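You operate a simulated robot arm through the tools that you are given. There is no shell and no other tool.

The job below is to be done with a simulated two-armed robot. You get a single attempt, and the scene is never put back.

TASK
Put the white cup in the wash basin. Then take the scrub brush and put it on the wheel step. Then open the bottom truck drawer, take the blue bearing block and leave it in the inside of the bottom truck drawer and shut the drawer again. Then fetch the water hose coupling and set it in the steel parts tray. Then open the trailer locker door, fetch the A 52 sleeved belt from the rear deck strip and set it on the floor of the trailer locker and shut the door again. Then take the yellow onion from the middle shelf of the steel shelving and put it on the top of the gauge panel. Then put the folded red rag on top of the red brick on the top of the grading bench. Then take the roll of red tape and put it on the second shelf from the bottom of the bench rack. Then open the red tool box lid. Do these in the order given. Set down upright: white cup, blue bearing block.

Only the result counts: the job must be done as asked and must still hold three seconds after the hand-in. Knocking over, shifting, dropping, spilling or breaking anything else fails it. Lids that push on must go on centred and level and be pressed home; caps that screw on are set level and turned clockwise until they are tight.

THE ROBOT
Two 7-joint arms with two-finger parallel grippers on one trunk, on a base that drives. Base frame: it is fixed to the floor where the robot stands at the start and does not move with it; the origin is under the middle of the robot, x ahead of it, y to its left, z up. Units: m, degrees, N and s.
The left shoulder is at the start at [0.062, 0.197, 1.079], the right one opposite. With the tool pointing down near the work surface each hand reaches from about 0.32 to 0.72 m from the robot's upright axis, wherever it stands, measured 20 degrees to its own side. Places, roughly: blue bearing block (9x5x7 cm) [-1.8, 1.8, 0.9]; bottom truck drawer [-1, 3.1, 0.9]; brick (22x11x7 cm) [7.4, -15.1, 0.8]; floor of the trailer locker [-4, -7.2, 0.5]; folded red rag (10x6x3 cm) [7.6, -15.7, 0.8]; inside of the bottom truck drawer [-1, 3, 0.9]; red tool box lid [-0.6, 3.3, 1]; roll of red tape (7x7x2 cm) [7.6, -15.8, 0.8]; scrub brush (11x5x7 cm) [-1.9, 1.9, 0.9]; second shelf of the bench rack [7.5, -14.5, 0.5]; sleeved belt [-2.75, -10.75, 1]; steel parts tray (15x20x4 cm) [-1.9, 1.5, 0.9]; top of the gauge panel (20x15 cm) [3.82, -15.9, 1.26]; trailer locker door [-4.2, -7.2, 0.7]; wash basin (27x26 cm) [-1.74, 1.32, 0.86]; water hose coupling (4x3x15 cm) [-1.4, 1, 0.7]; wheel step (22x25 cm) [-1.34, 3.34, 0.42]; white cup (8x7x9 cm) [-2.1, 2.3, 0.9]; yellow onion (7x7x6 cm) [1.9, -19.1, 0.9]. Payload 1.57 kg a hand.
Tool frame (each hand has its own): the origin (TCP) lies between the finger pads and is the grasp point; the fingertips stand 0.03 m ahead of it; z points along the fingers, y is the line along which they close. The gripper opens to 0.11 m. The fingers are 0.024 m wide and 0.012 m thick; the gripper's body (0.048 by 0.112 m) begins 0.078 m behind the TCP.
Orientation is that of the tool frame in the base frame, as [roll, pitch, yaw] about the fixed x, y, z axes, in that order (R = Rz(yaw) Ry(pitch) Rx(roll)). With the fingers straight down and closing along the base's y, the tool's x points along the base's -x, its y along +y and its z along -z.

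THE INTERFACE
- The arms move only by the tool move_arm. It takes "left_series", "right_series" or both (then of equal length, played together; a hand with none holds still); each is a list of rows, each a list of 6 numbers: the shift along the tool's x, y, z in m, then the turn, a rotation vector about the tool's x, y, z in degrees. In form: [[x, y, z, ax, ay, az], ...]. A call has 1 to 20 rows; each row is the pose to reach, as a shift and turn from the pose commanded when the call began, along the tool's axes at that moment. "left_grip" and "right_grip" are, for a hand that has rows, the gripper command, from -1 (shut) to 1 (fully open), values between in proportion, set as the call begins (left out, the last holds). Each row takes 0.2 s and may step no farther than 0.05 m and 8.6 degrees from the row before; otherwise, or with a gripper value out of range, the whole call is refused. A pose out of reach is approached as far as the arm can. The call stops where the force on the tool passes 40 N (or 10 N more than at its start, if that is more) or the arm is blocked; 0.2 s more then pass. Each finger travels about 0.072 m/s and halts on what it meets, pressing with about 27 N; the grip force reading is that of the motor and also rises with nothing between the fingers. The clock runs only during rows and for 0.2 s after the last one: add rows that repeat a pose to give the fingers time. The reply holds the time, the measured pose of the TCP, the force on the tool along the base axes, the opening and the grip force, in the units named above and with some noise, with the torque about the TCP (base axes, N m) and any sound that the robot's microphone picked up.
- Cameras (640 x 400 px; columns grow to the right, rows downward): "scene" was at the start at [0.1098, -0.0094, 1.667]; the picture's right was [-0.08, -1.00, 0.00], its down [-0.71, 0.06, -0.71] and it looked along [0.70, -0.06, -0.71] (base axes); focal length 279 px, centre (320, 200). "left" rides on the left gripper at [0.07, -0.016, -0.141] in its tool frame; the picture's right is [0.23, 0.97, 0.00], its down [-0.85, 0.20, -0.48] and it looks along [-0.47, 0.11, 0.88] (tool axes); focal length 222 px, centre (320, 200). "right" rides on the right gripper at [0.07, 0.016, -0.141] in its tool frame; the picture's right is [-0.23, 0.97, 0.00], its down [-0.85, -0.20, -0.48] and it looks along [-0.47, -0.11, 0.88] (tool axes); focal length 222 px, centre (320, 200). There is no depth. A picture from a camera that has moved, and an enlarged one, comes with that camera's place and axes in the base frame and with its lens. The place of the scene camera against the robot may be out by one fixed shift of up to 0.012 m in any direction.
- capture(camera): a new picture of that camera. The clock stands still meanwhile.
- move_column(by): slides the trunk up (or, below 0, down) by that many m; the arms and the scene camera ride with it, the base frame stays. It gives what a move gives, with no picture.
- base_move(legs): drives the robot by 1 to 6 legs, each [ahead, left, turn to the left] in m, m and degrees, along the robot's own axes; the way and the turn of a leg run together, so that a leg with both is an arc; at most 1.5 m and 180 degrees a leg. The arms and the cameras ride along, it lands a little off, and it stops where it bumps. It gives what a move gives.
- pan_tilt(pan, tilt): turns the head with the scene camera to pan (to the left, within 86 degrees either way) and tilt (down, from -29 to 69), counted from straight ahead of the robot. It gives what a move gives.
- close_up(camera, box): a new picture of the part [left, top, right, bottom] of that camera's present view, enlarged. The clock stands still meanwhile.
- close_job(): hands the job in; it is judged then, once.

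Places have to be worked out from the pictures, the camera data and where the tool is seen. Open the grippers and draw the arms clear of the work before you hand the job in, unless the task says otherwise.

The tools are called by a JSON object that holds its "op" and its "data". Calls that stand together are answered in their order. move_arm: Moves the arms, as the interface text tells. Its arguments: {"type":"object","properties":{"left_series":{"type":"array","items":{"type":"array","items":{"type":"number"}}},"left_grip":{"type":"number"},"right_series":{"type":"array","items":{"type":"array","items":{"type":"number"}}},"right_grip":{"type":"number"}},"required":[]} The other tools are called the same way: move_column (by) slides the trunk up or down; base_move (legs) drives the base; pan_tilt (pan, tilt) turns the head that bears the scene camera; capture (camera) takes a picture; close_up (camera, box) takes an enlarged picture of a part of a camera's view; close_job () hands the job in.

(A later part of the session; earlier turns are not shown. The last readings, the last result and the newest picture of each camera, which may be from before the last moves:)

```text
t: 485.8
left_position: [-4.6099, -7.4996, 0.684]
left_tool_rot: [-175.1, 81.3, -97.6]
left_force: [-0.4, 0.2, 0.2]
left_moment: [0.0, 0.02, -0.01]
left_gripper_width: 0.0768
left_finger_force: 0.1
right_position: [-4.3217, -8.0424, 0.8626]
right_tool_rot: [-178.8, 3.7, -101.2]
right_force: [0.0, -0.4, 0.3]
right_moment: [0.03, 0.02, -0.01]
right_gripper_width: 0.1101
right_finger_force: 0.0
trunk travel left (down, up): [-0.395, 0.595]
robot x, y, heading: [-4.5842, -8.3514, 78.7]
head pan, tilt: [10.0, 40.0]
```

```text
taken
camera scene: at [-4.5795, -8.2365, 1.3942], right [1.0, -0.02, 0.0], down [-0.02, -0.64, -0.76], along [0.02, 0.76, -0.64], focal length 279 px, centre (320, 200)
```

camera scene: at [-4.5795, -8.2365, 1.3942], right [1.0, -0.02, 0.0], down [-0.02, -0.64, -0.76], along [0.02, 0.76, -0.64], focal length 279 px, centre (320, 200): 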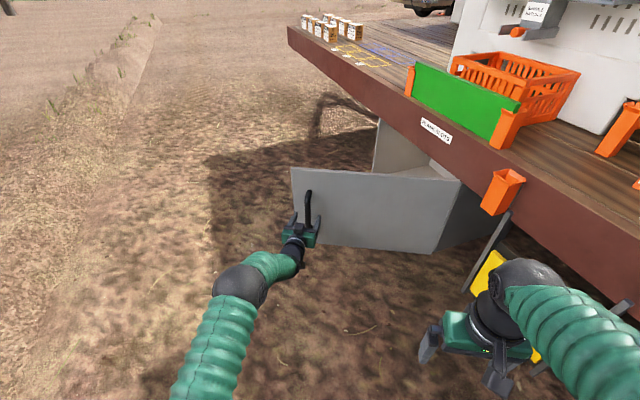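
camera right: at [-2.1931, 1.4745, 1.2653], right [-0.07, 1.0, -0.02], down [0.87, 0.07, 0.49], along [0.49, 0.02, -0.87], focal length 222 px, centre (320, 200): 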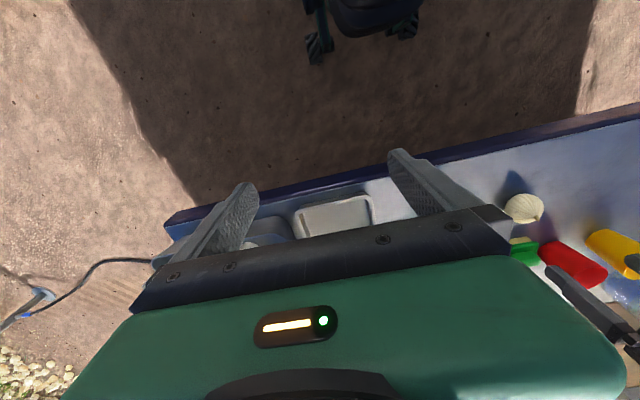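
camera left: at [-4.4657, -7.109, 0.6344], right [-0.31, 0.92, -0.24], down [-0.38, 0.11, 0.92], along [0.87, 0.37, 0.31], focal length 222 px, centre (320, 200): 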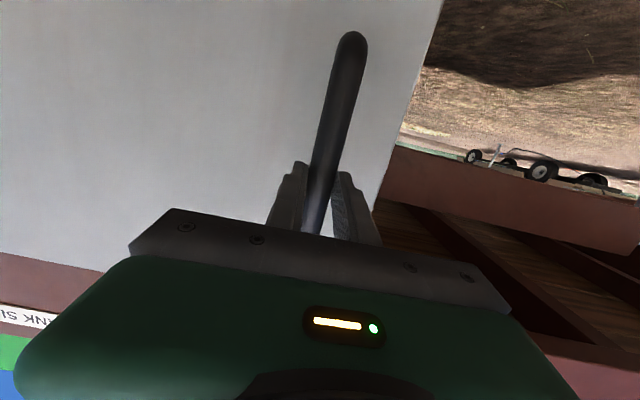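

Released at ~65°. To open it wider I'll push its inner face from the north side. I back off, go round west and north, and come back facing south along the trailer.

{"op": "base_move", "data": {"legs": [[-0.2, 0.02, 0], [0, 0.75, 0], [0, 0, -151.5]]}}

{"op": "base_move", "data": {"legs": [[-0.93, 0.285, 0], [-0.93, 0.285, 0]]}}

{"op": "pan_tilt", "data": {"pan": 15, "tilt": 35}}

{"op": "capture", "data": {"camera": "scene"}}

```text
t: 497.3
left_position: [-4.9639, -9.1406, 0.6836]
left_tool_rot: [-174.7, 81.2, 110.7]
left_force: [-1.0, -0.1, 0.8]
left_moment: [0.05, -0.04, 0.01]
left_gripper_width: 0.0768
left_finger_force: 0.1
right_position: [-5.4732, -8.7953, 0.8632]
right_tool_rot: [-178.7, 3.6, 106.8]
right_force: [0.2, 0.9, -0.3]
right_moment: [-0.01, 0.05, 0.01]
right_gripper_width: 0.1102
right_finger_force: 0.1
trunk travel left (down, up): [-0.395, 0.595]
robot x, y, heading: [-5.3836, -8.3989, -73.5]
head pan, tilt: [10.0, 40.0]
```

```text
t: 507.1
left_position: [-4.954, -7.1915, 0.6842]
left_tool_rot: [-174.6, 81.3, 110.8]
left_force: [0.1, 0.2, -0.8]
left_moment: [0.02, 0.03, -0.01]
left_gripper_width: 0.0768
left_finger_force: 0.0
right_position: [-5.4644, -6.8465, 0.8636]
right_tool_rot: [-178.8, 3.9, 107.1]
right_force: [-0.7, 0.1, 0.1]
right_moment: [-0.02, 0.02, 0.0]
right_gripper_width: 0.1099
right_finger_force: 0.1
trunk travel left (down, up): [-0.395, 0.595]
robot x, y, heading: [-5.3784, -6.4527, -73.0]
head pan, tilt: [10.0, 40.0]
```

```text
t: 507.7
left_position: [-4.9532, -7.1903, 0.6863]
left_tool_rot: [-174.6, 81.3, 111.1]
left_force: [0.3, 0.2, 0.3]
left_moment: [0.04, -0.02, 0.01]
left_gripper_width: 0.077
left_finger_force: 0.0
right_position: [-5.4634, -6.8461, 0.8651]
right_tool_rot: [-178.7, 3.8, 106.9]
right_force: [-1.0, -0.5, -0.4]
right_moment: [0.0, 0.01, 0.0]
right_gripper_width: 0.1096
right_finger_force: 0.1
trunk travel left (down, up): [-0.395, 0.595]
robot x, y, heading: [-5.3762, -6.4483, -72.9]
head pan, tilt: [15.0, 35.0]
```

```text
taken
camera scene: at [-5.3268, -6.5611, 1.4017], right [-0.85, -0.53, 0.0], down [-0.3, 0.49, -0.82], along [0.43, -0.69, -0.58], focal length 279 px, centre (320, 200)
```

scene: 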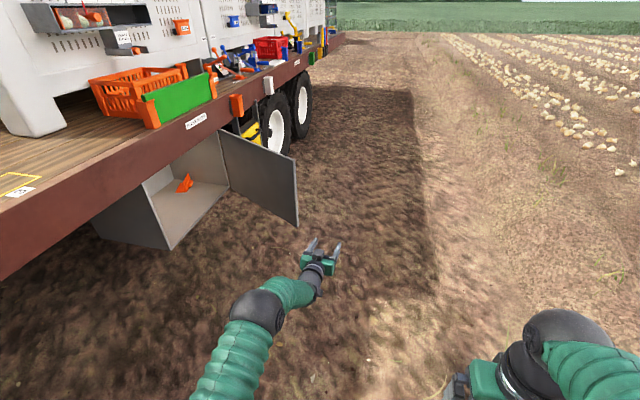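

I see the locker's interior with a small orange item inside. I close the fingers and move left 0.34 m into the door's opening angle, then check.

{"op": "move_arm", "data": {"left_series": [[0, 0, 0, 0, 0, 0], [0, 0, 0, 0, 0, 0], [0, 0, 0, 0, 0, 0]], "left_grip": -1}}

{"op": "base_move", "data": {"legs": [[0, 0.34, 0]]}}

{"op": "capture", "data": {"camera": "scene"}}

```text
t: 508.5
left_position: [-4.9534, -7.1902, 0.685]
left_tool_rot: [-174.5, 81.4, 111.1]
left_force: [0.0, -0.2, 0.2]
left_moment: [-0.02, 0.0, 0.0]
left_gripper_width: 0.0
left_finger_force: 20.3
right_position: [-5.4651, -6.8455, 0.8649]
right_tool_rot: [-178.7, 3.8, 107.1]
right_force: [-0.2, 0.4, -0.6]
right_moment: [0.01, 0.03, -0.01]
right_gripper_width: 0.11
right_finger_force: 0.1
trunk travel left (down, up): [-0.395, 0.595]
robot x, y, heading: [-5.3806, -6.4542, -73.2]
head pan, tilt: [15.0, 35.0]
```

```text
t: 510.7
left_position: [-4.6335, -7.0931, 0.6867]
left_tool_rot: [-175.8, 81.4, 109.7]
left_force: [-0.3, 0.2, -0.2]
left_moment: [-0.02, -0.02, -0.01]
left_gripper_width: 0.0
left_finger_force: 21.3
right_position: [-5.143, -6.7484, 0.8638]
right_tool_rot: [-179.0, 3.8, 106.8]
right_force: [0.1, -0.8, 0.1]
right_moment: [-0.01, -0.03, 0.0]
right_gripper_width: 0.1099
right_finger_force: 0.0
trunk travel left (down, up): [-0.395, 0.595]
robot x, y, heading: [-5.0521, -6.3522, -73.2]
head pan, tilt: [15.0, 35.0]
```

```text
taken
camera scene: at [-5.0071, -6.4643, 1.4018], right [-0.85, -0.53, 0.0], down [-0.3, 0.49, -0.82], along [0.43, -0.69, -0.57], focal length 279 px, centre (320, 200)
```

scene: 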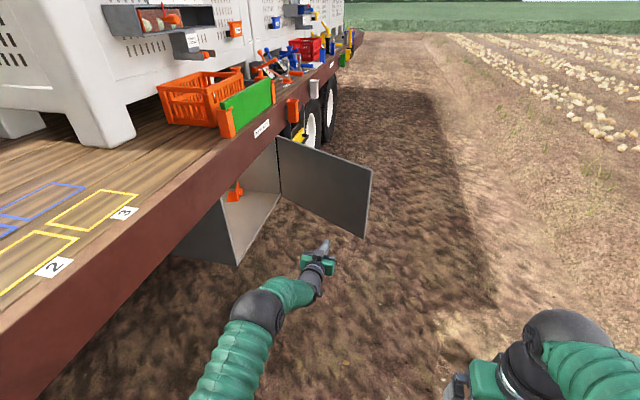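

The hand is inside the door's angle. I drive ahead to push the door open further.

{"op": "base_move", "data": {"legs": [[0.4, 0, 0]]}}

{"op": "base_move", "data": {"legs": [[0.2, 0, 0]]}}

{"op": "capture", "data": {"camera": "scene"}}

```text
t: 513.2
left_position: [-4.5218, -7.4758, 0.6863]
left_tool_rot: [-174.3, 81.3, 110.7]
left_force: [1.0, -0.6, 0.1]
left_moment: [-0.04, -0.03, 0.0]
left_gripper_width: 0.0
left_finger_force: 21.2
right_position: [-5.0299, -7.1254, 0.8649]
right_tool_rot: [-178.7, 3.9, 106.5]
right_force: [-0.6, -0.3, -0.3]
right_moment: [0.01, 0.01, -0.01]
right_gripper_width: 0.1097
right_finger_force: 0.1
trunk travel left (down, up): [-0.395, 0.595]
robot x, y, heading: [-4.9429, -6.7335, -73.6]
head pan, tilt: [15.0, 35.0]
```

```text
t: 514.8
left_position: [-4.4643, -7.6646, 0.6871]
left_tool_rot: [-174.4, 81.5, 110.8]
left_force: [0.1, 0.1, -0.7]
left_moment: [-0.03, 0.01, -0.03]
left_gripper_width: 0.0003
left_finger_force: 21.6
right_position: [-4.9716, -7.3169, 0.8637]
right_tool_rot: [-178.6, 3.9, 106.6]
right_force: [0.7, -0.3, -0.3]
right_moment: [0.02, -0.02, -0.01]
right_gripper_width: 0.1102
right_finger_force: 0.0
trunk travel left (down, up): [-0.395, 0.595]
robot x, y, heading: [-4.8865, -6.9244, -73.2]
head pan, tilt: [15.0, 35.0]
```

```text
taken
camera scene: at [-4.8328, -7.0356, 1.4016], right [-0.85, -0.52, 0.0], down [-0.3, 0.49, -0.82], along [0.43, -0.7, -0.58], focal length 279 px, centre (320, 200)
```

scene: 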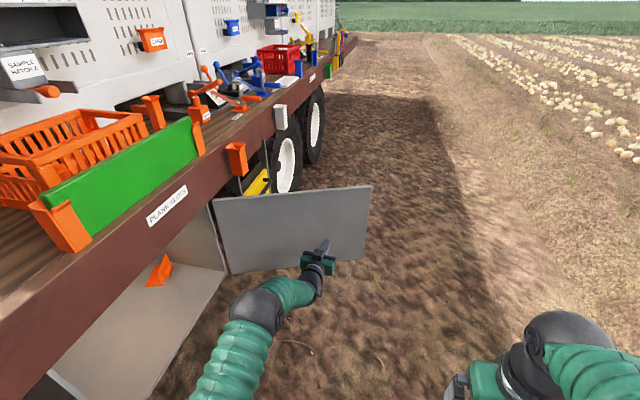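

The door is past 90°. I push another 0.1 m, then back off north.

{"op": "base_move", "data": {"legs": [[0.1, 0, 0]]}}

{"op": "base_move", "data": {"legs": [[-0.5, 0, 0], [-0.3, -0.35, 0]]}}

{"op": "capture", "data": {"camera": "scene"}}

```text
t: 516.0
left_position: [-4.4359, -7.7614, 0.6878]
left_tool_rot: [-174.4, 81.4, 110.9]
left_force: [0.5, 0.0, -0.6]
left_moment: [-0.03, -0.03, -0.01]
left_gripper_width: 0.0
left_finger_force: 21.3
right_position: [-4.9446, -7.4126, 0.8654]
right_tool_rot: [-178.7, 3.9, 106.7]
right_force: [-0.6, -0.1, -0.3]
right_moment: [0.01, 0.03, 0.01]
right_gripper_width: 0.1101
right_finger_force: 0.0
trunk travel left (down, up): [-0.395, 0.595]
robot x, y, heading: [-4.8539, -7.0212, -73.3]
head pan, tilt: [15.0, 35.0]
```

```text
t: 521.2
left_position: [-4.9934, -7.0933, 0.6894]
left_tool_rot: [-173.7, 81.7, 111.7]
left_force: [0.1, 0.6, 0.1]
left_moment: [-0.01, 0.03, -0.01]
left_gripper_width: 0.0
left_finger_force: 21.5
right_position: [-5.5037, -6.7463, 0.8656]
right_tool_rot: [-178.6, 4.1, 106.6]
right_force: [-0.2, -0.8, 0.9]
right_moment: [0.0, -0.01, 0.02]
right_gripper_width: 0.1102
right_finger_force: 0.0
trunk travel left (down, up): [-0.395, 0.595]
robot x, y, heading: [-5.4191, -6.3596, -73.4]
head pan, tilt: [15.0, 35.0]
```

```text
taken
camera scene: at [-5.3636, -6.4654, 1.4017], right [-0.85, -0.53, 0.0], down [-0.3, 0.49, -0.82], along [0.43, -0.7, -0.58], focal length 279 px, centre (320, 200)
```

scene: 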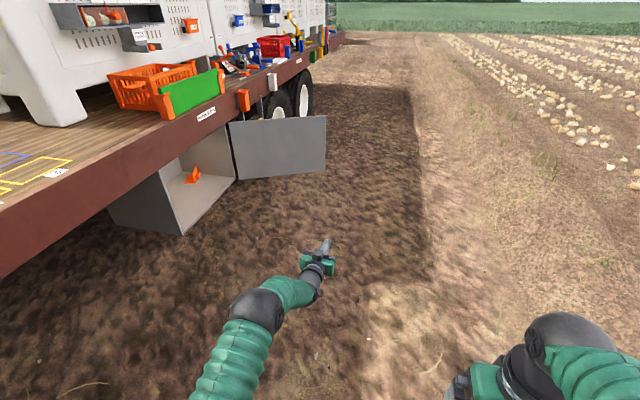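

The door stands open (~105°). Next the belt at the trailer's rear. I first fold the left tool back down and raise the trunk.

{"op": "move_arm", "data": {"left_series": [[-0.0061, 0, -0.0262, 0, 8.1, 0], [-0.0122, 0, -0.0524, 0, 16.2, 0], [-0.0183, 0, -0.0786, 0, 24.3, 0], [-0.0244, 0, -0.1048, 0, 32.4, 0], [-0.0305, 0, -0.131, 0, 40.5, 0], [-0.0366, 0, -0.1572, 0, 48.6, 0], [-0.0427, 0, -0.1834, 0, 56.7, 0], [-0.0488, 0, -0.2096, 0, 64.8, 0], [-0.0549, 0, -0.2358, 0, 72.9, 0], [-0.061, 0, -0.262, 0, 81, 0], [-0.061, 0, -0.262, 0, 81, 0]], "left_grip": 0.5}}

{"op": "move_column", "data": {"by": 0.26}}

{"op": "base_move", "data": {"legs": [[0, -0.45, 0], [1.5, 0, 0], [1.5, 0, 0], [1.0, 0, 0]]}}

{"op": "pan_tilt", "data": {"pan": 30, "tilt": 20}}

{"op": "capture", "data": {"camera": "scene"}}

```text
t: 523.6
left_position: [-5.0604, -6.8521, 0.7895]
left_tool_rot: [-179.3, 0.7, 105.5]
left_force: [0.1, -0.5, 0.8]
left_moment: [0.0, -0.03, -0.02]
left_gripper_width: 0.0826
left_finger_force: 0.1
right_position: [-5.5057, -6.7464, 0.866]
right_tool_rot: [-178.7, 4.1, 106.7]
right_force: [0.8, -0.5, 0.6]
right_moment: [-0.01, 0.01, -0.01]
right_gripper_width: 0.1098
right_finger_force: 0.1
trunk travel left (down, up): [-0.395, 0.595]
robot x, y, heading: [-5.4187, -6.3587, -73.3]
head pan, tilt: [15.0, 35.0]
```

```text
t: 526.3
left_position: [-5.0616, -6.8517, 1.0484]
left_tool_rot: [-179.3, 0.6, 105.5]
left_force: [0.4, 0.1, -0.4]
left_moment: [0.02, 0.02, 0.01]
left_gripper_width: 0.0824
left_finger_force: 0.1
right_position: [-5.5058, -6.7459, 1.1266]
right_tool_rot: [-178.7, 4.1, 106.7]
right_force: [0.4, -0.3, 0.7]
right_moment: [0.02, -0.02, 0.01]
right_gripper_width: 0.11
right_finger_force: 0.1
trunk travel left (down, up): [-0.655, 0.335]
robot x, y, heading: [-5.416, -6.3552, -73.6]
head pan, tilt: [15.0, 35.0]
```

```text
t: 547.9
left_position: [-4.3265, -10.8037, 1.0475]
left_tool_rot: [-179.2, 0.9, 106.2]
left_force: [-0.2, -0.4, 0.3]
left_moment: [0.01, 0.02, 0.02]
left_gripper_width: 0.0825
left_finger_force: 0.1
right_position: [-4.772, -10.703, 1.1269]
right_tool_rot: [-178.7, 4.1, 107.5]
right_force: [0.7, 0.1, 0.9]
right_moment: [0.02, 0.02, -0.03]
right_gripper_width: 0.1101
right_finger_force: 0.2
trunk travel left (down, up): [-0.655, 0.335]
robot x, y, heading: [-4.6888, -10.3115, -72.7]
head pan, tilt: [15.0, 35.0]
```

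```text
t: 548.6
left_position: [-4.3262, -10.8039, 1.0481]
left_tool_rot: [-179.3, 0.9, 106.2]
left_force: [0.4, 0.5, 0.0]
left_moment: [-0.05, -0.02, -0.02]
left_gripper_width: 0.0825
left_finger_force: 0.0
right_position: [-4.7718, -10.7038, 1.1271]
right_tool_rot: [-178.7, 4.2, 107.5]
right_force: [-0.7, -0.7, 0.2]
right_moment: [0.0, 0.02, 0.0]
right_gripper_width: 0.11
right_finger_force: 0.0
trunk travel left (down, up): [-0.655, 0.335]
robot x, y, heading: [-4.6867, -10.3142, -72.6]
head pan, tilt: [30.0, 20.0]
```

```text
taken
camera scene: at [-4.6146, -10.4119, 1.6855], right [-0.68, -0.74, 0.0], down [-0.25, 0.23, -0.94], along [0.69, -0.64, -0.34], focal length 279 px, centre (320, 200)
```

scene: 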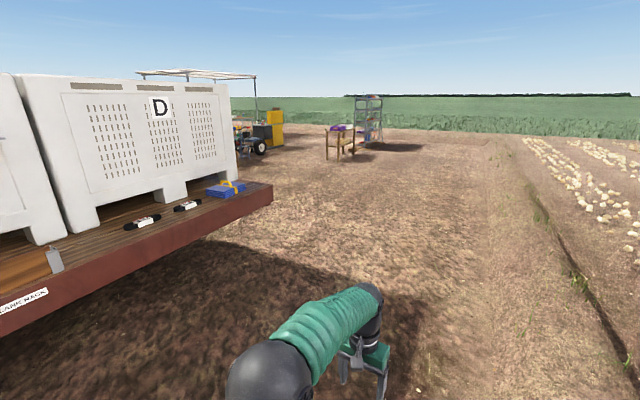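

Two sleeved belts and a blue bundle lie on the rear deck strip. I zoom in to read the labels.

{"op": "close_up", "data": {"camera": "scene", "box": [100, 170, 270, 260]}}

```text
3.76 times, centred on (185, 215) of scene
camera zoom: at [-4.6146, -10.4119, 1.6855], right [-0.68, -0.74, 0.0], down [-0.25, 0.23, -0.94], along [0.69, -0.64, -0.34], focal length 1051 px, centre (828, 144)
```

zoom: 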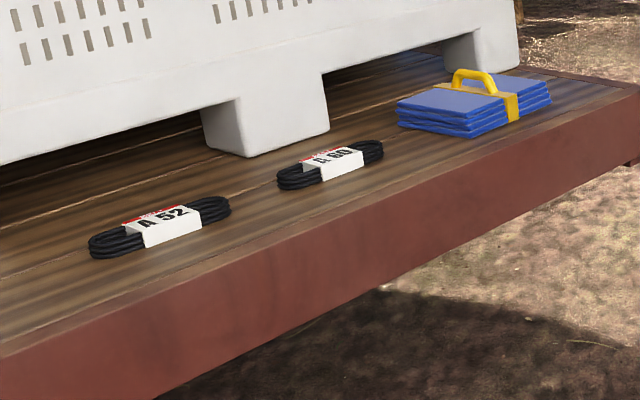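

A 52 is the nearer (north) one, at about (-2.79,-10.66), ~0.14 m inside the deck edge. I turn to face the deck and drive to it.

{"op": "base_move", "data": {"legs": [[0, 0, 92.2], [0, -1.16, 0], [0.75, 0, 0]]}}

{"op": "pan_tilt", "data": {"pan": 10, "tilt": 40}}

{"op": "capture", "data": {"camera": "scene"}}

```text
t: 562.0
left_position: [-3.1319, -10.8003, 1.0495]
left_tool_rot: [-179.1, 0.8, -162.7]
left_force: [0.2, 0.5, -0.6]
left_moment: [-0.01, -0.03, 0.03]
left_gripper_width: 0.0827
left_finger_force: 0.0
right_position: [-3.2242, -11.2491, 1.1266]
right_tool_rot: [-178.7, 4.2, -161.5]
right_force: [-0.5, 0.2, 0.3]
right_moment: [-0.02, 0.02, -0.03]
right_gripper_width: 0.1098
right_finger_force: 0.2
trunk travel left (down, up): [-0.655, 0.335]
robot x, y, heading: [-3.6129, -11.1712, 18.4]
head pan, tilt: [30.0, 20.0]
```

```text
t: 562.9
left_position: [-3.1322, -10.7996, 1.049]
left_tool_rot: [-179.2, 0.8, -162.7]
left_force: [0.2, -0.4, -0.7]
left_moment: [-0.03, 0.01, 0.01]
left_gripper_width: 0.0826
left_finger_force: 0.1
right_position: [-3.2251, -11.2491, 1.1267]
right_tool_rot: [-178.6, 4.3, -161.6]
right_force: [0.5, -0.6, -0.2]
right_moment: [-0.03, -0.01, 0.03]
right_gripper_width: 0.1101
right_finger_force: 0.1
trunk travel left (down, up): [-0.655, 0.335]
robot x, y, heading: [-3.6166, -11.1681, 18.7]
head pan, tilt: [10.0, 40.0]
```

```text
taken
camera scene: at [-3.513, -11.1231, 1.6542], right [0.48, -0.88, 0.0], down [-0.57, -0.31, -0.77], along [0.67, 0.37, -0.64], focal length 279 px, centre (320, 200)
```

scene: 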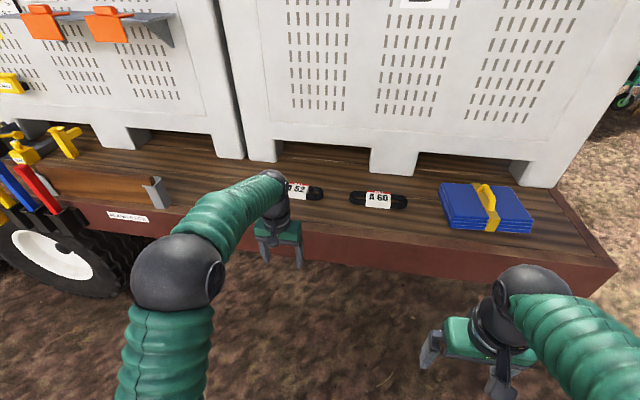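

I raise the left hand 8 cm and yaw it 90° so its fingers close across the belt's sleeve.

{"op": "move_arm", "data": {"left_series": [[0, 0, -0.02, 0, 0, 8.2], [0, 0, -0.04, 0, 0, 16.4], [0, 0, -0.06, 0, 0, 24.6], [0, 0, -0.08, 0, 0, 32.8], [0, 0, -0.08, 0, 0, 41], [0, 0, -0.08, 0, 0, 49.2], [0, 0, -0.08, 0, 0, 57.4], [0, 0, -0.08, 0, 0, 65.6], [0, 0, -0.08, 0, 0, 73.8], [0, 0, -0.08, 0, 0, 82], [0, 0, -0.08, 0, 0, 89], [0, 0, -0.08, 0, 0, 89]], "left_grip": 0.8}}

{"op": "base_move", "data": {"legs": [[0.2, 0, 0.9]]}}

{"op": "capture", "data": {"camera": "left"}}

{"op": "capture", "data": {"camera": "scene"}}

```text
t: 565.5
left_position: [-3.1344, -10.7995, 1.1297]
left_tool_rot: [179.2, 0.8, 108.1]
left_force: [0.7, 0.2, -1.1]
left_moment: [0.02, -0.02, 0.01]
left_gripper_width: 0.099
left_finger_force: 0.1
right_position: [-3.2251, -11.2491, 1.1264]
right_tool_rot: [-178.8, 4.1, -161.5]
right_force: [-0.1, 0.1, -0.3]
right_moment: [0.02, -0.01, 0.02]
right_gripper_width: 0.1099
right_finger_force: 0.0
trunk travel left (down, up): [-0.655, 0.335]
robot x, y, heading: [-3.6154, -11.1715, 18.5]
head pan, tilt: [10.0, 40.0]
```

```text
t: 567.0
left_position: [-2.9557, -10.7269, 1.1313]
left_tool_rot: [179.0, 0.8, 109.3]
left_force: [-0.6, 1.5, 0.5]
left_moment: [-0.04, 0.0, -0.02]
left_gripper_width: 0.0989
left_finger_force: 0.1
right_position: [-3.0382, -11.1777, 1.1266]
right_tool_rot: [-178.7, 4.2, -160.6]
right_force: [-0.4, 0.0, -0.9]
right_moment: [-0.01, -0.03, -0.01]
right_gripper_width: 0.1099
right_finger_force: 0.2
trunk travel left (down, up): [-0.655, 0.335]
robot x, y, heading: [-3.4241, -11.111, 19.7]
head pan, tilt: [10.0, 40.0]
```

```text
taken
camera left: at [-2.996, -10.6654, 1.2711], right [0.84, 0.54, 0.01], down [0.46, -0.74, 0.49], along [0.27, -0.41, -0.87], focal length 222 px, centre (320, 200)
```

left: 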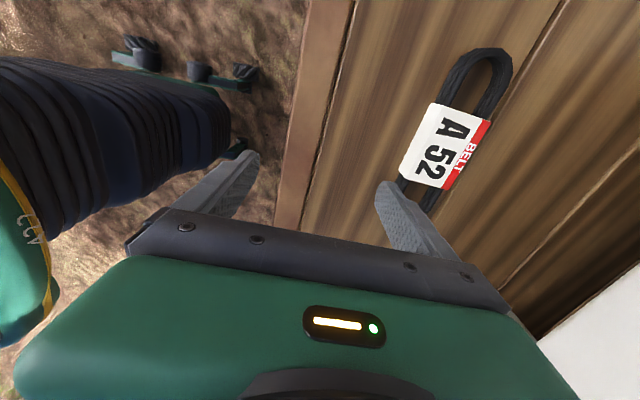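

```text
taken
camera scene: at [-3.3303, -11.0581, 1.6546], right [0.49, -0.87, 0.0], down [-0.56, -0.32, -0.77], along [0.67, 0.38, -0.64], focal length 279 px, centre (320, 200)
```

scene: 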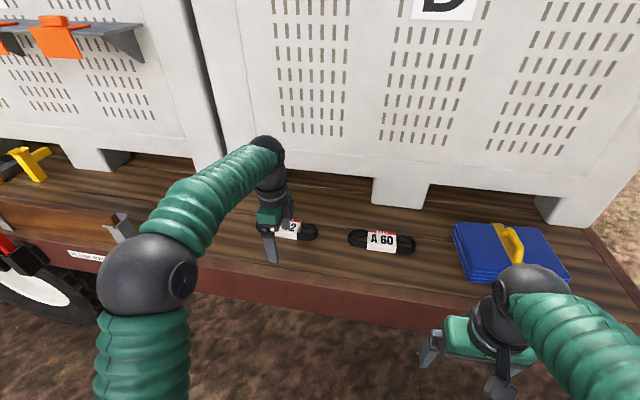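

The A 52 sleeve centre is at about (-2.826,-10.643). I drive 0.12 m closer and shift the hand over the sleeve.

{"op": "base_move", "data": {"legs": [[0.12, 0, 0]]}}

{"op": "move_arm", "data": {"left_series": [[0.018, 0.016, 0, 0, 0, 0], [0.037, 0.034, 0, 0, 0, 0], [0.037, 0.034, 0.03, 0, 0, 0], [0.037, 0.034, 0.03, 0, 0, 0]]}}

{"op": "capture", "data": {"camera": "left"}}

{"op": "close_up", "data": {"camera": "scene", "box": [210, 140, 370, 280]}}

```text
t: 568.3
left_position: [-2.8425, -10.6874, 1.1319]
left_tool_rot: [179.0, 0.8, 109.3]
left_force: [-1.0, -0.6, 0.3]
left_moment: [0.01, 0.03, -0.01]
left_gripper_width: 0.0989
left_finger_force: 0.0
right_position: [-2.9244, -11.1383, 1.1278]
right_tool_rot: [-178.7, 4.3, -160.5]
right_force: [0.7, -1.0, 0.0]
right_moment: [0.02, 0.01, -0.02]
right_gripper_width: 0.1103
right_finger_force: 0.1
trunk travel left (down, up): [-0.655, 0.335]
robot x, y, heading: [-3.313, -11.0658, 19.4]
head pan, tilt: [10.0, 40.0]
```

```text
t: 569.3
left_position: [-2.8209, -10.6407, 1.1002]
left_tool_rot: [179.2, 0.7, 109.3]
left_force: [-0.3, 0.2, 0.5]
left_moment: [0.02, -0.02, 0.02]
left_gripper_width: 0.0989
left_finger_force: 0.0
right_position: [-2.9245, -11.1377, 1.1278]
right_tool_rot: [-178.7, 4.3, -160.5]
right_force: [-0.1, -0.1, 0.1]
right_moment: [-0.02, -0.01, 0.01]
right_gripper_width: 0.11
right_finger_force: 0.0
trunk travel left (down, up): [-0.655, 0.335]
robot x, y, heading: [-3.3139, -11.067, 19.6]
head pan, tilt: [10.0, 40.0]
```

```text
taken
camera left: at [-2.8621, -10.5786, 1.2405], right [0.84, 0.54, 0.01], down [0.46, -0.74, 0.49], along [0.27, -0.41, -0.87], focal length 222 px, centre (320, 200)
```

left: 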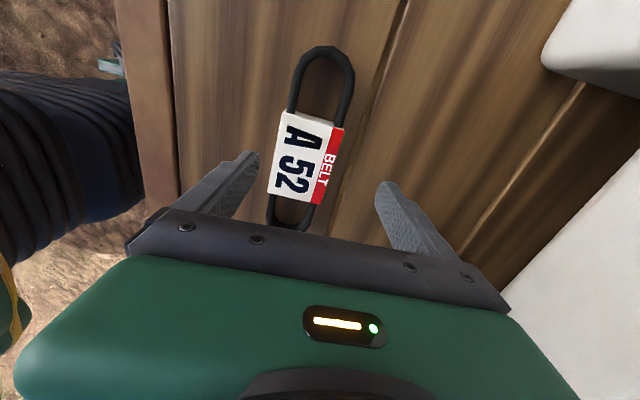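

```text
2.86 times, centred on (290, 210) of scene
camera zoom: at [-3.2147, -11.0173, 1.6543], right [0.49, -0.87, 0.0], down [-0.56, -0.32, -0.77], along [0.67, 0.38, -0.64], focal length 798 px, centre (406, 171)
```

zoom: 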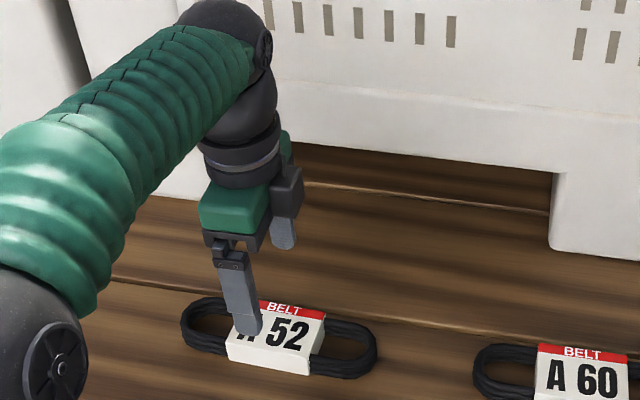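

The sleeve is ~1.8 cm nearer to me than the tool axis. I correct and descend 7 cm, then check.

{"op": "move_arm", "data": {"left_series": [[0, -0.018, 0, 0, 0, 0], [0, -0.018, 0.035, 0, 0, 0], [0, -0.018, 0.065, 0, 0, 0], [0, -0.018, 0.065, 0, 0, 0]], "left_grip": 0.85}}

{"op": "capture", "data": {"camera": "left"}}

{"op": "close_up", "data": {"camera": "scene", "box": [230, 190, 350, 290]}}

```text
t: 570.3
left_position: [-2.8367, -10.6467, 1.0356]
left_tool_rot: [179.1, 1.0, 109.4]
left_force: [0.5, -0.6, 0.4]
left_moment: [0.02, -0.03, -0.01]
left_gripper_width: 0.1018
left_finger_force: 0.0
right_position: [-2.9237, -11.1372, 1.1277]
right_tool_rot: [-178.7, 4.3, -160.5]
right_force: [-0.5, -0.7, -0.2]
right_moment: [0.01, 0.0, -0.01]
right_gripper_width: 0.1101
right_finger_force: 0.1
trunk travel left (down, up): [-0.655, 0.335]
robot x, y, heading: [-3.3175, -11.0644, 19.2]
head pan, tilt: [10.0, 40.0]
```

```text
taken
camera left: at [-2.8779, -10.5855, 1.1758], right [0.84, 0.54, 0.01], down [0.46, -0.74, 0.49], along [0.27, -0.41, -0.87], focal length 222 px, centre (320, 200)
```

left: 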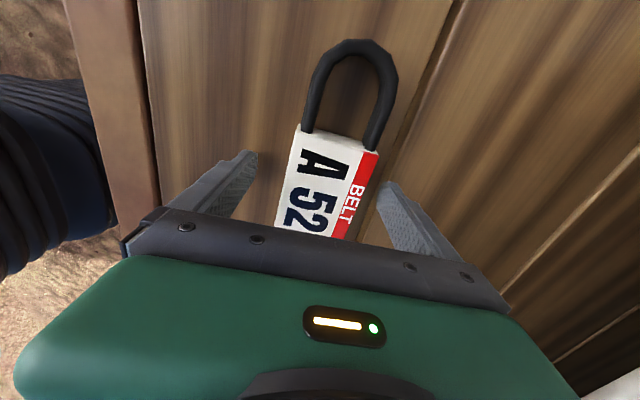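

```text
4.00 times, centred on (290, 240) of scene
camera zoom: at [-3.215, -11.0167, 1.6543], right [0.49, -0.87, 0.0], down [-0.56, -0.32, -0.77], along [0.67, 0.38, -0.64], focal length 1117 px, centre (440, 40)
```

zoom: 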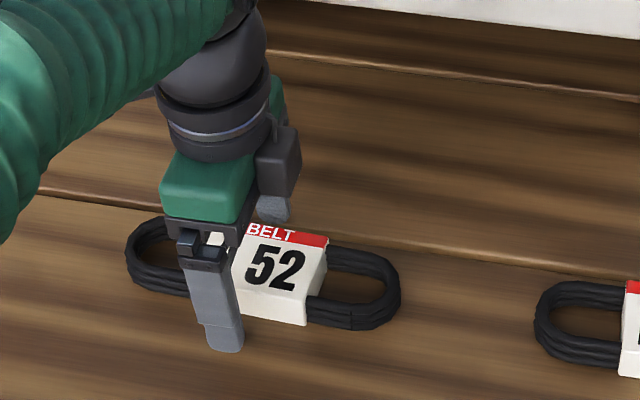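

I shift about 1 cm along the belt and 6 mm across, then descend until the fingertips touch the deck.

{"op": "move_arm", "data": {"left_series": [[-0.012, 0.006, 0, 0, 0, 0], [-0.012, 0.006, 0.012, 0, 0, 0], [-0.012, 0.006, 0.02, 0, 0, 0], [-0.012, 0.006, 0.026, 0, 0, 0]]}}

{"op": "close_up", "data": {"camera": "scene", "box": [230, 190, 350, 290]}}

```text
t: 571.0
left_position: [-2.8273, -10.6567, 1.0325]
left_tool_rot: [178.4, 0.7, 109.3]
left_force: [-3.9, -3.1, 20.1]
left_moment: [-0.34, 1.31, 0.19]
left_gripper_width: 0.1049
left_finger_force: 2.4
right_position: [-2.9267, -11.1402, 1.1283]
right_tool_rot: [-178.7, 4.5, -160.5]
right_force: [0.1, 0.5, -0.5]
right_moment: [-0.01, 0.0, 0.01]
right_gripper_width: 0.1101
right_finger_force: 0.0
trunk travel left (down, up): [-0.655, 0.335]
robot x, y, heading: [-3.3121, -11.0668, 19.5]
head pan, tilt: [10.0, 40.0]
stopped in row 3 (left hand): the force on the tool passed its limit at 46 N (the readings are from after the stop); the commanded pose is now the measured one
```

```text
4.00 times, centred on (290, 240) of scene
camera zoom: at [-3.2175, -11.0196, 1.6546], right [0.49, -0.87, 0.0], down [-0.56, -0.32, -0.77], along [0.67, 0.38, -0.64], focal length 1117 px, centre (440, 40)
```

zoom: 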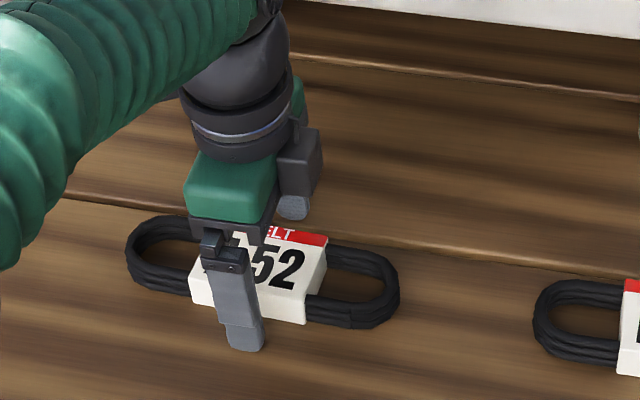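

Contact: the deck here is at z≈1.0. I back up 3 mm and check centring with the left camera.

{"op": "move_arm", "data": {"left_series": [[0, 0, -0.004, 0, 0, 0], [0, 0, -0.005, 0.7, 0, 0]], "left_grip": 0.85}}

{"op": "capture", "data": {"camera": "left"}}

```text
t: 571.5
left_position: [-2.8241, -10.6537, 1.0327]
left_tool_rot: [179.2, 0.6, 109.3]
left_force: [-0.6, -0.7, 0.0]
left_moment: [0.01, -0.02, -0.03]
left_gripper_width: 0.102
left_finger_force: 0.2
right_position: [-2.9231, -11.1348, 1.1276]
right_tool_rot: [-178.6, 4.3, -160.4]
right_force: [-0.8, 0.4, -0.4]
right_moment: [-0.03, 0.0, -0.02]
right_gripper_width: 0.1096
right_finger_force: 0.1
trunk travel left (down, up): [-0.655, 0.335]
robot x, y, heading: [-3.3139, -11.0644, 19.6]
head pan, tilt: [10.0, 40.0]
```

```text
taken
camera left: at [-2.865, -10.592, 1.1733], right [0.84, 0.54, 0.01], down [0.46, -0.74, 0.49], along [0.27, -0.41, -0.87], focal length 222 px, centre (320, 200)
```

left: 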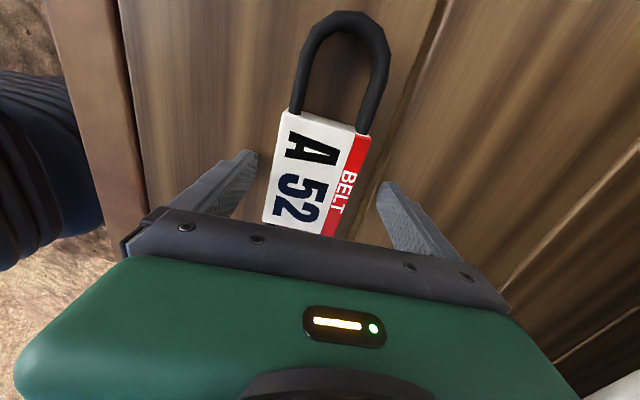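

Centred to within ~1.5 cm. I fine-tune and close on the sleeve.

{"op": "move_arm", "data": {"left_series": [[0.009, -0.004, 0, 0, 0, 0], [0.009, -0.004, 0, 0, 0, 0]]}}

{"op": "move_arm", "data": {"left_series": [[0, 0, 0, 0, 0, 0], [0, 0, 0, 0, 0, 0], [0, 0, 0, 0, 0, 0], [0, 0, 0, 0, 0, 0]], "left_grip": -1}}

{"op": "capture", "data": {"camera": "left"}}

```text
t: 572.1
left_position: [-2.8328, -10.6473, 1.0339]
left_tool_rot: [179.3, 0.7, 109.3]
left_force: [-0.4, -0.2, 0.8]
left_moment: [-0.02, -0.02, 0.0]
left_gripper_width: 0.1015
left_finger_force: 0.0
right_position: [-2.9242, -11.1373, 1.1264]
right_tool_rot: [-178.6, 4.2, -160.3]
right_force: [-0.1, 0.4, 0.0]
right_moment: [-0.02, 0.05, -0.02]
right_gripper_width: 0.1098
right_finger_force: 0.1
trunk travel left (down, up): [-0.655, 0.335]
robot x, y, heading: [-3.3155, -11.0684, 19.3]
head pan, tilt: [10.0, 40.0]
```

```text
t: 573.1
left_position: [-2.8325, -10.6484, 1.0341]
left_tool_rot: [179.2, 0.6, 109.3]
left_force: [0.8, 1.1, 3.8]
left_moment: [-0.02, 0.18, -0.07]
left_gripper_width: 0.0597
left_finger_force: 26.6
right_position: [-2.9225, -11.1372, 1.1282]
right_tool_rot: [-178.7, 4.3, -160.4]
right_force: [-0.1, -0.6, -0.5]
right_moment: [0.0, -0.04, 0.03]
right_gripper_width: 0.1099
right_finger_force: 0.1
trunk travel left (down, up): [-0.655, 0.335]
robot x, y, heading: [-3.3151, -11.0676, 19.4]
head pan, tilt: [10.0, 40.0]
```

```text
taken
camera left: at [-2.8729, -10.586, 1.1747], right [0.84, 0.54, 0.01], down [0.46, -0.74, 0.49], along [0.27, -0.41, -0.87], focal length 222 px, centre (320, 200)
```

left: 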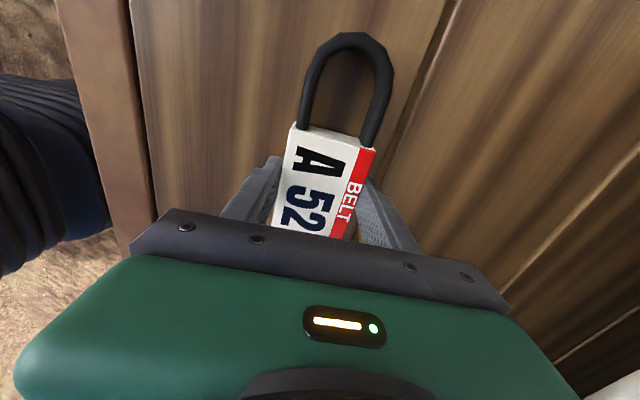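

Gripped at 0.060. I lift the belt 10 cm and check.

{"op": "move_arm", "data": {"left_series": [[0, 0, -0.03, 0, 0, 0], [0, 0, -0.07, 0, 0, 0], [0, 0, -0.1, 0, 0, 0], [0, 0, -0.1, 0, 0, 0]]}}

{"op": "capture", "data": {"camera": "left"}}

{"op": "capture", "data": {"camera": "scene"}}

```text
t: 574.1
left_position: [-2.8333, -10.6468, 1.1336]
left_tool_rot: [179.3, 0.6, 109.4]
left_force: [0.1, 0.5, -1.9]
left_moment: [0.03, 0.02, -0.02]
left_gripper_width: 0.0598
left_finger_force: 26.8
right_position: [-2.9227, -11.1371, 1.128]
right_tool_rot: [-178.5, 4.1, -160.4]
right_force: [0.3, -0.8, 0.1]
right_moment: [0.01, 0.01, 0.01]
right_gripper_width: 0.1101
right_finger_force: 0.0
trunk travel left (down, up): [-0.655, 0.335]
robot x, y, heading: [-3.3128, -11.0657, 19.4]
head pan, tilt: [10.0, 40.0]
```

```text
taken
camera left: at [-2.8736, -10.5848, 1.2737], right [0.84, 0.54, 0.01], down [0.46, -0.74, 0.49], along [0.27, -0.41, -0.87], focal length 222 px, centre (320, 200)
```

left: 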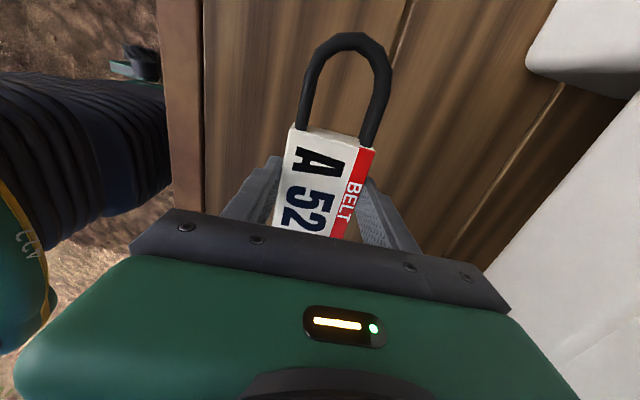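

```text
taken
camera scene: at [-3.2129, -11.0157, 1.6541], right [0.49, -0.87, 0.0], down [-0.56, -0.32, -0.76], along [0.67, 0.38, -0.64], focal length 279 px, centre (320, 200)
```

scene: 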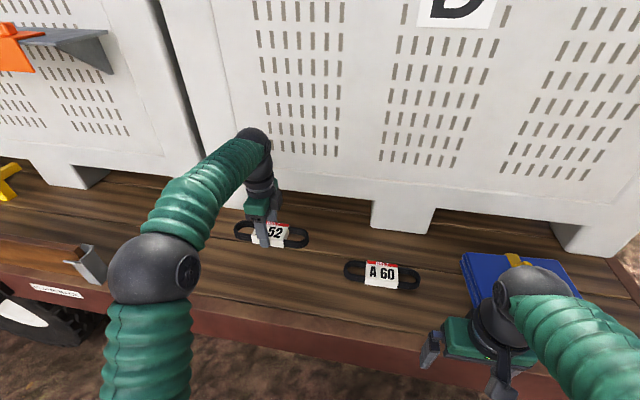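

The A 52 belt is held. I back away from the deck and drive north along the trailer, keeping clear of the open locker door.

{"op": "base_move", "data": {"legs": [[-0.9, 0, 0], [0, 1.3, 0], [0, 1.3, 0], [0, 1.3, 0], [0, 0, -31]]}}

{"op": "pan_tilt", "data": {"pan": 0, "tilt": 35}}

{"op": "capture", "data": {"camera": "scene"}}

```text
t: 598.8
left_position: [-4.7897, -7.5726, 1.1328]
left_tool_rot: [179.2, 0.7, 76.7]
left_force: [0.0, -0.6, -1.5]
left_moment: [0.01, -0.01, 0.0]
left_gripper_width: 0.0597
left_finger_force: 27.0
right_position: [-5.1287, -7.9366, 1.1279]
right_tool_rot: [-178.6, 4.3, 166.9]
right_force: [0.0, -0.1, 0.0]
right_moment: [0.01, 0.0, 0.01]
right_gripper_width: 0.1101
right_finger_force: 0.1
trunk travel left (down, up): [-0.655, 0.335]
robot x, y, heading: [-5.4212, -7.6664, -13.1]
head pan, tilt: [10.0, 40.0]
```

```text
t: 599.5
left_position: [-4.7891, -7.572, 1.1343]
left_tool_rot: [179.1, 0.7, 76.6]
left_force: [-0.1, 0.6, -2.0]
left_moment: [0.03, 0.02, 0.03]
left_gripper_width: 0.0594
left_finger_force: 27.1
right_position: [-5.1306, -7.9377, 1.1272]
right_tool_rot: [-178.7, 4.3, 166.8]
right_force: [-0.5, 0.4, 0.5]
right_moment: [-0.02, 0.04, 0.03]
right_gripper_width: 0.1099
right_finger_force: 0.0
trunk travel left (down, up): [-0.655, 0.335]
robot x, y, heading: [-5.4218, -7.6691, -13.1]
head pan, tilt: [0.0, 35.0]
```

```text
taken
camera scene: at [-5.3057, -7.6977, 1.6617], right [-0.23, -0.97, 0.0], down [-0.56, 0.13, -0.82], along [0.8, -0.19, -0.58], focal length 279 px, centre (320, 200)
```

scene: 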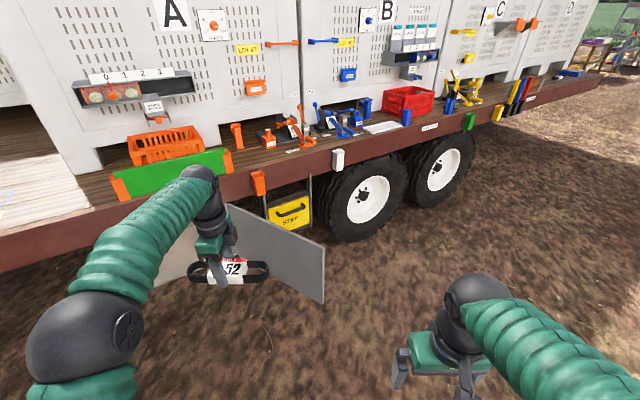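

I shift left 0.53 m so as to see the locker's inside.

{"op": "base_move", "data": {"legs": [[0.0, 0.53, 0]]}}

{"op": "pan_tilt", "data": {"pan": 5, "tilt": 30}}

{"op": "capture", "data": {"camera": "scene"}}

```text
t: 602.6
left_position: [-4.6705, -7.0585, 1.1349]
left_tool_rot: [179.2, 0.4, 76.9]
left_force: [0.2, -0.6, -1.8]
left_moment: [0.04, 0.0, 0.0]
left_gripper_width: 0.0596
left_finger_force: 26.9
right_position: [-5.0107, -7.4225, 1.1277]
right_tool_rot: [-178.8, 4.3, 167.0]
right_force: [0.0, -0.3, 0.6]
right_moment: [0.01, 0.02, -0.03]
right_gripper_width: 0.11
right_finger_force: 0.1
trunk travel left (down, up): [-0.655, 0.335]
robot x, y, heading: [-5.301, -7.1528, -13.4]
head pan, tilt: [0.0, 35.0]
```

```text
t: 603.3
left_position: [-4.6708, -7.0555, 1.1357]
left_tool_rot: [179.2, 0.6, 76.7]
left_force: [-0.6, 0.6, -1.4]
left_moment: [0.03, 0.01, 0.02]
left_gripper_width: 0.0594
left_finger_force: 26.9
right_position: [-5.0113, -7.4207, 1.1272]
right_tool_rot: [-178.7, 4.4, 167.0]
right_force: [0.4, 0.2, 0.1]
right_moment: [0.0, 0.02, 0.03]
right_gripper_width: 0.11
right_finger_force: 0.1
trunk travel left (down, up): [-0.655, 0.335]
robot x, y, heading: [-5.2977, -7.1512, -13.4]
head pan, tilt: [5.0, 30.0]
```

```text
taken
camera scene: at [-5.1824, -7.1755, 1.6695], right [-0.14, -0.99, 0.0], down [-0.5, 0.07, -0.86], along [0.86, -0.12, -0.5], focal length 279 px, centre (320, 200)
```

scene: 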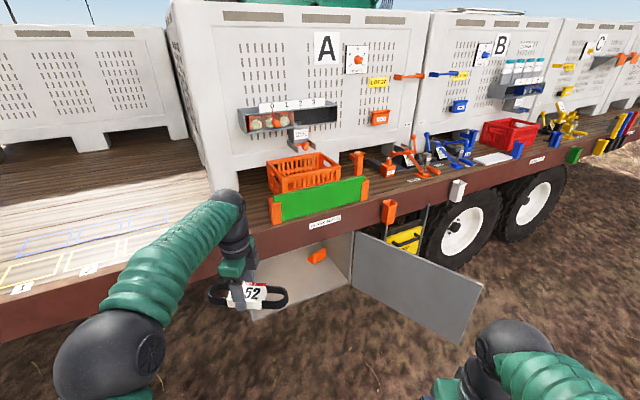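

The locker floor and the orange chock (at ~(-3.91,-7.35)) are visible. I tilt the left tool 45° forward so that the hand can slip under the deck edge, then lower the trunk.

{"op": "move_arm", "data": {"left_series": [[0, 0, 0, -7.5, 0, 0], [0, 0, 0, -15, 0, 0], [0, 0, 0, -22.5, 0, 0], [0, 0, 0, -30, 0, 0], [0, 0, 0, -37.5, 0, 0], [0, 0, 0, -45, 0, 0], [0, 0, 0, -50, 0, 0], [0, 0, 0, -50, 0, 0]]}}

{"op": "move_column", "data": {"by": -0.45}}

{"op": "capture", "data": {"camera": "scene"}}

{"op": "capture", "data": {"camera": "left"}}

```text
t: 605.1
left_position: [-4.6711, -7.053, 1.1342]
left_tool_rot: [129.1, 0.7, 76.9]
left_force: [0.2, -1.1, -1.4]
left_moment: [-0.02, 0.02, -0.07]
left_gripper_width: 0.0596
left_finger_force: 27.1
right_position: [-5.0114, -7.4203, 1.1266]
right_tool_rot: [-178.6, 4.4, 167.0]
right_force: [0.3, 0.0, -0.2]
right_moment: [0.0, -0.01, 0.02]
right_gripper_width: 0.1099
right_finger_force: 0.1
trunk travel left (down, up): [-0.655, 0.335]
robot x, y, heading: [-5.2996, -7.1523, -13.0]
head pan, tilt: [5.0, 30.0]
```

```text
refused: -0.45 is not a number from -0.4 to 0.4
```

```text
taken
camera scene: at [-5.1828, -7.1728, 1.6695], right [-0.14, -0.99, 0.0], down [-0.5, 0.07, -0.87], along [0.86, -0.12, -0.5], focal length 279 px, centre (320, 200)
```

scene: 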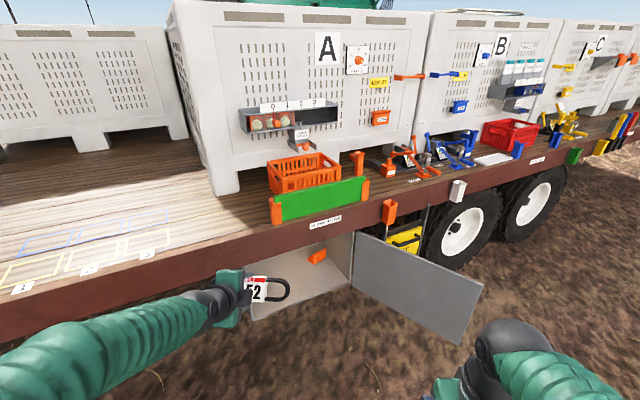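

```text
taken
camera left: at [-4.7707, -6.9581, 1.2102], right [0.65, 0.09, 0.75], down [-0.43, -0.77, 0.47], along [0.62, -0.63, -0.46], focal length 222 px, centre (320, 200)
```

left: 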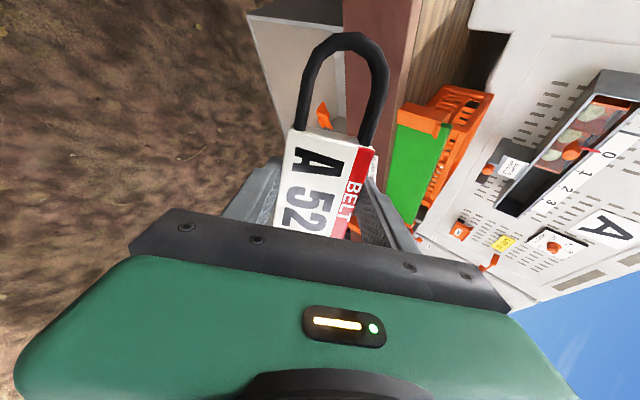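

The tilt worked; the column step is limited to 0.4 m. I lower it in two steps.

{"op": "move_column", "data": {"by": -0.38}}

{"op": "capture", "data": {"camera": "scene"}}

```text
t: 608.8
left_position: [-4.6715, -7.0543, 0.7538]
left_tool_rot: [129.1, 0.6, 76.8]
left_force: [0.7, 0.1, -1.6]
left_moment: [0.0, 0.03, 0.03]
left_gripper_width: 0.0595
left_finger_force: 26.8
right_position: [-5.0123, -7.4182, 0.7481]
right_tool_rot: [-178.5, 4.4, 167.0]
right_force: [-0.2, 0.0, -0.8]
right_moment: [-0.01, 0.02, 0.01]
right_gripper_width: 0.1101
right_finger_force: 0.2
trunk travel left (down, up): [-0.275, 0.715]
robot x, y, heading: [-5.3014, -7.1522, -12.7]
head pan, tilt: [5.0, 30.0]
```

```text
taken
camera scene: at [-5.1837, -7.1728, 1.2896], right [-0.14, -0.99, 0.0], down [-0.5, 0.07, -0.87], along [0.86, -0.12, -0.5], focal length 279 px, centre (320, 200)
```

scene: 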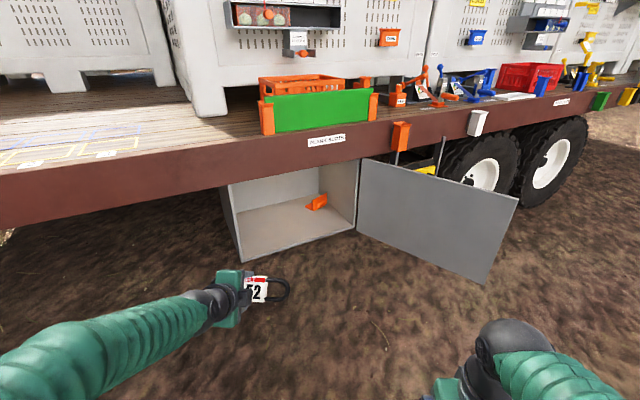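

The opening spans (-4.274,-6.953) to (-4.106,-7.501), 0.44 m deep. I lower the trunk 0.12 m more and drive ahead 0.42 m.

{"op": "move_column", "data": {"by": -0.12}}

{"op": "base_move", "data": {"legs": [[0.3, 0.029, 0]]}}

{"op": "capture", "data": {"camera": "scene"}}

{"op": "capture", "data": {"camera": "left"}}

```text
t: 610.3
left_position: [-4.6706, -7.054, 0.636]
left_tool_rot: [129.1, 0.7, 76.9]
left_force: [0.4, 0.5, -2.1]
left_moment: [0.02, 0.01, -0.03]
left_gripper_width: 0.0595
left_finger_force: 26.8
right_position: [-5.0109, -7.4182, 0.6275]
right_tool_rot: [-178.6, 4.4, 167.0]
right_force: [0.7, 0.1, -0.4]
right_moment: [0.0, -0.01, 0.0]
right_gripper_width: 0.1101
right_finger_force: 0.0
trunk travel left (down, up): [-0.155, 0.835]
robot x, y, heading: [-5.3026, -7.149, -13.2]
head pan, tilt: [5.0, 30.0]
```

```text
t: 612.3
left_position: [-4.3693, -7.0948, 0.6343]
left_tool_rot: [129.2, 0.7, 76.6]
left_force: [-0.5, 0.0, -1.2]
left_moment: [0.03, 0.05, 0.02]
left_gripper_width: 0.0596
left_finger_force: 26.8
right_position: [-4.7089, -7.4585, 0.6271]
right_tool_rot: [-178.6, 4.4, 167.0]
right_force: [0.4, -0.7, 0.5]
right_moment: [0.02, 0.02, 0.0]
right_gripper_width: 0.11
right_finger_force: 0.1
trunk travel left (down, up): [-0.155, 0.835]
robot x, y, heading: [-4.9967, -7.1915, -13.0]
head pan, tilt: [5.0, 30.0]
```

```text
taken
camera scene: at [-4.8814, -7.2131, 1.1695], right [-0.14, -0.99, 0.0], down [-0.5, 0.07, -0.86], along [0.86, -0.12, -0.5], focal length 279 px, centre (320, 200)
```

scene: 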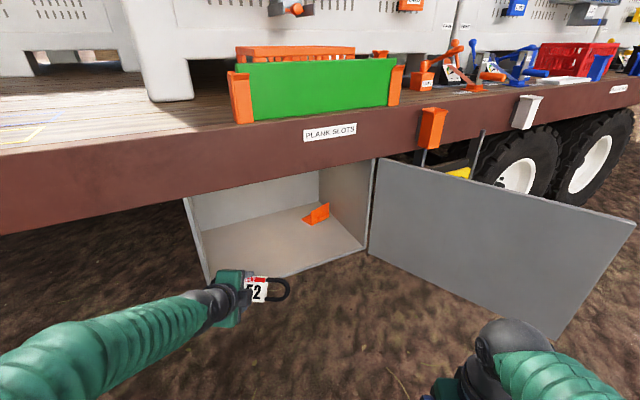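

```text
taken
camera left: at [-4.469, -6.9985, 0.7101], right [0.65, 0.09, 0.75], down [-0.43, -0.77, 0.47], along [0.62, -0.63, -0.46], focal length 222 px, centre (320, 200)
```

left: 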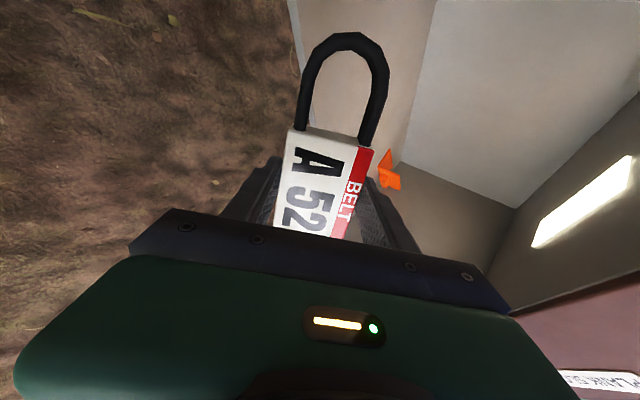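

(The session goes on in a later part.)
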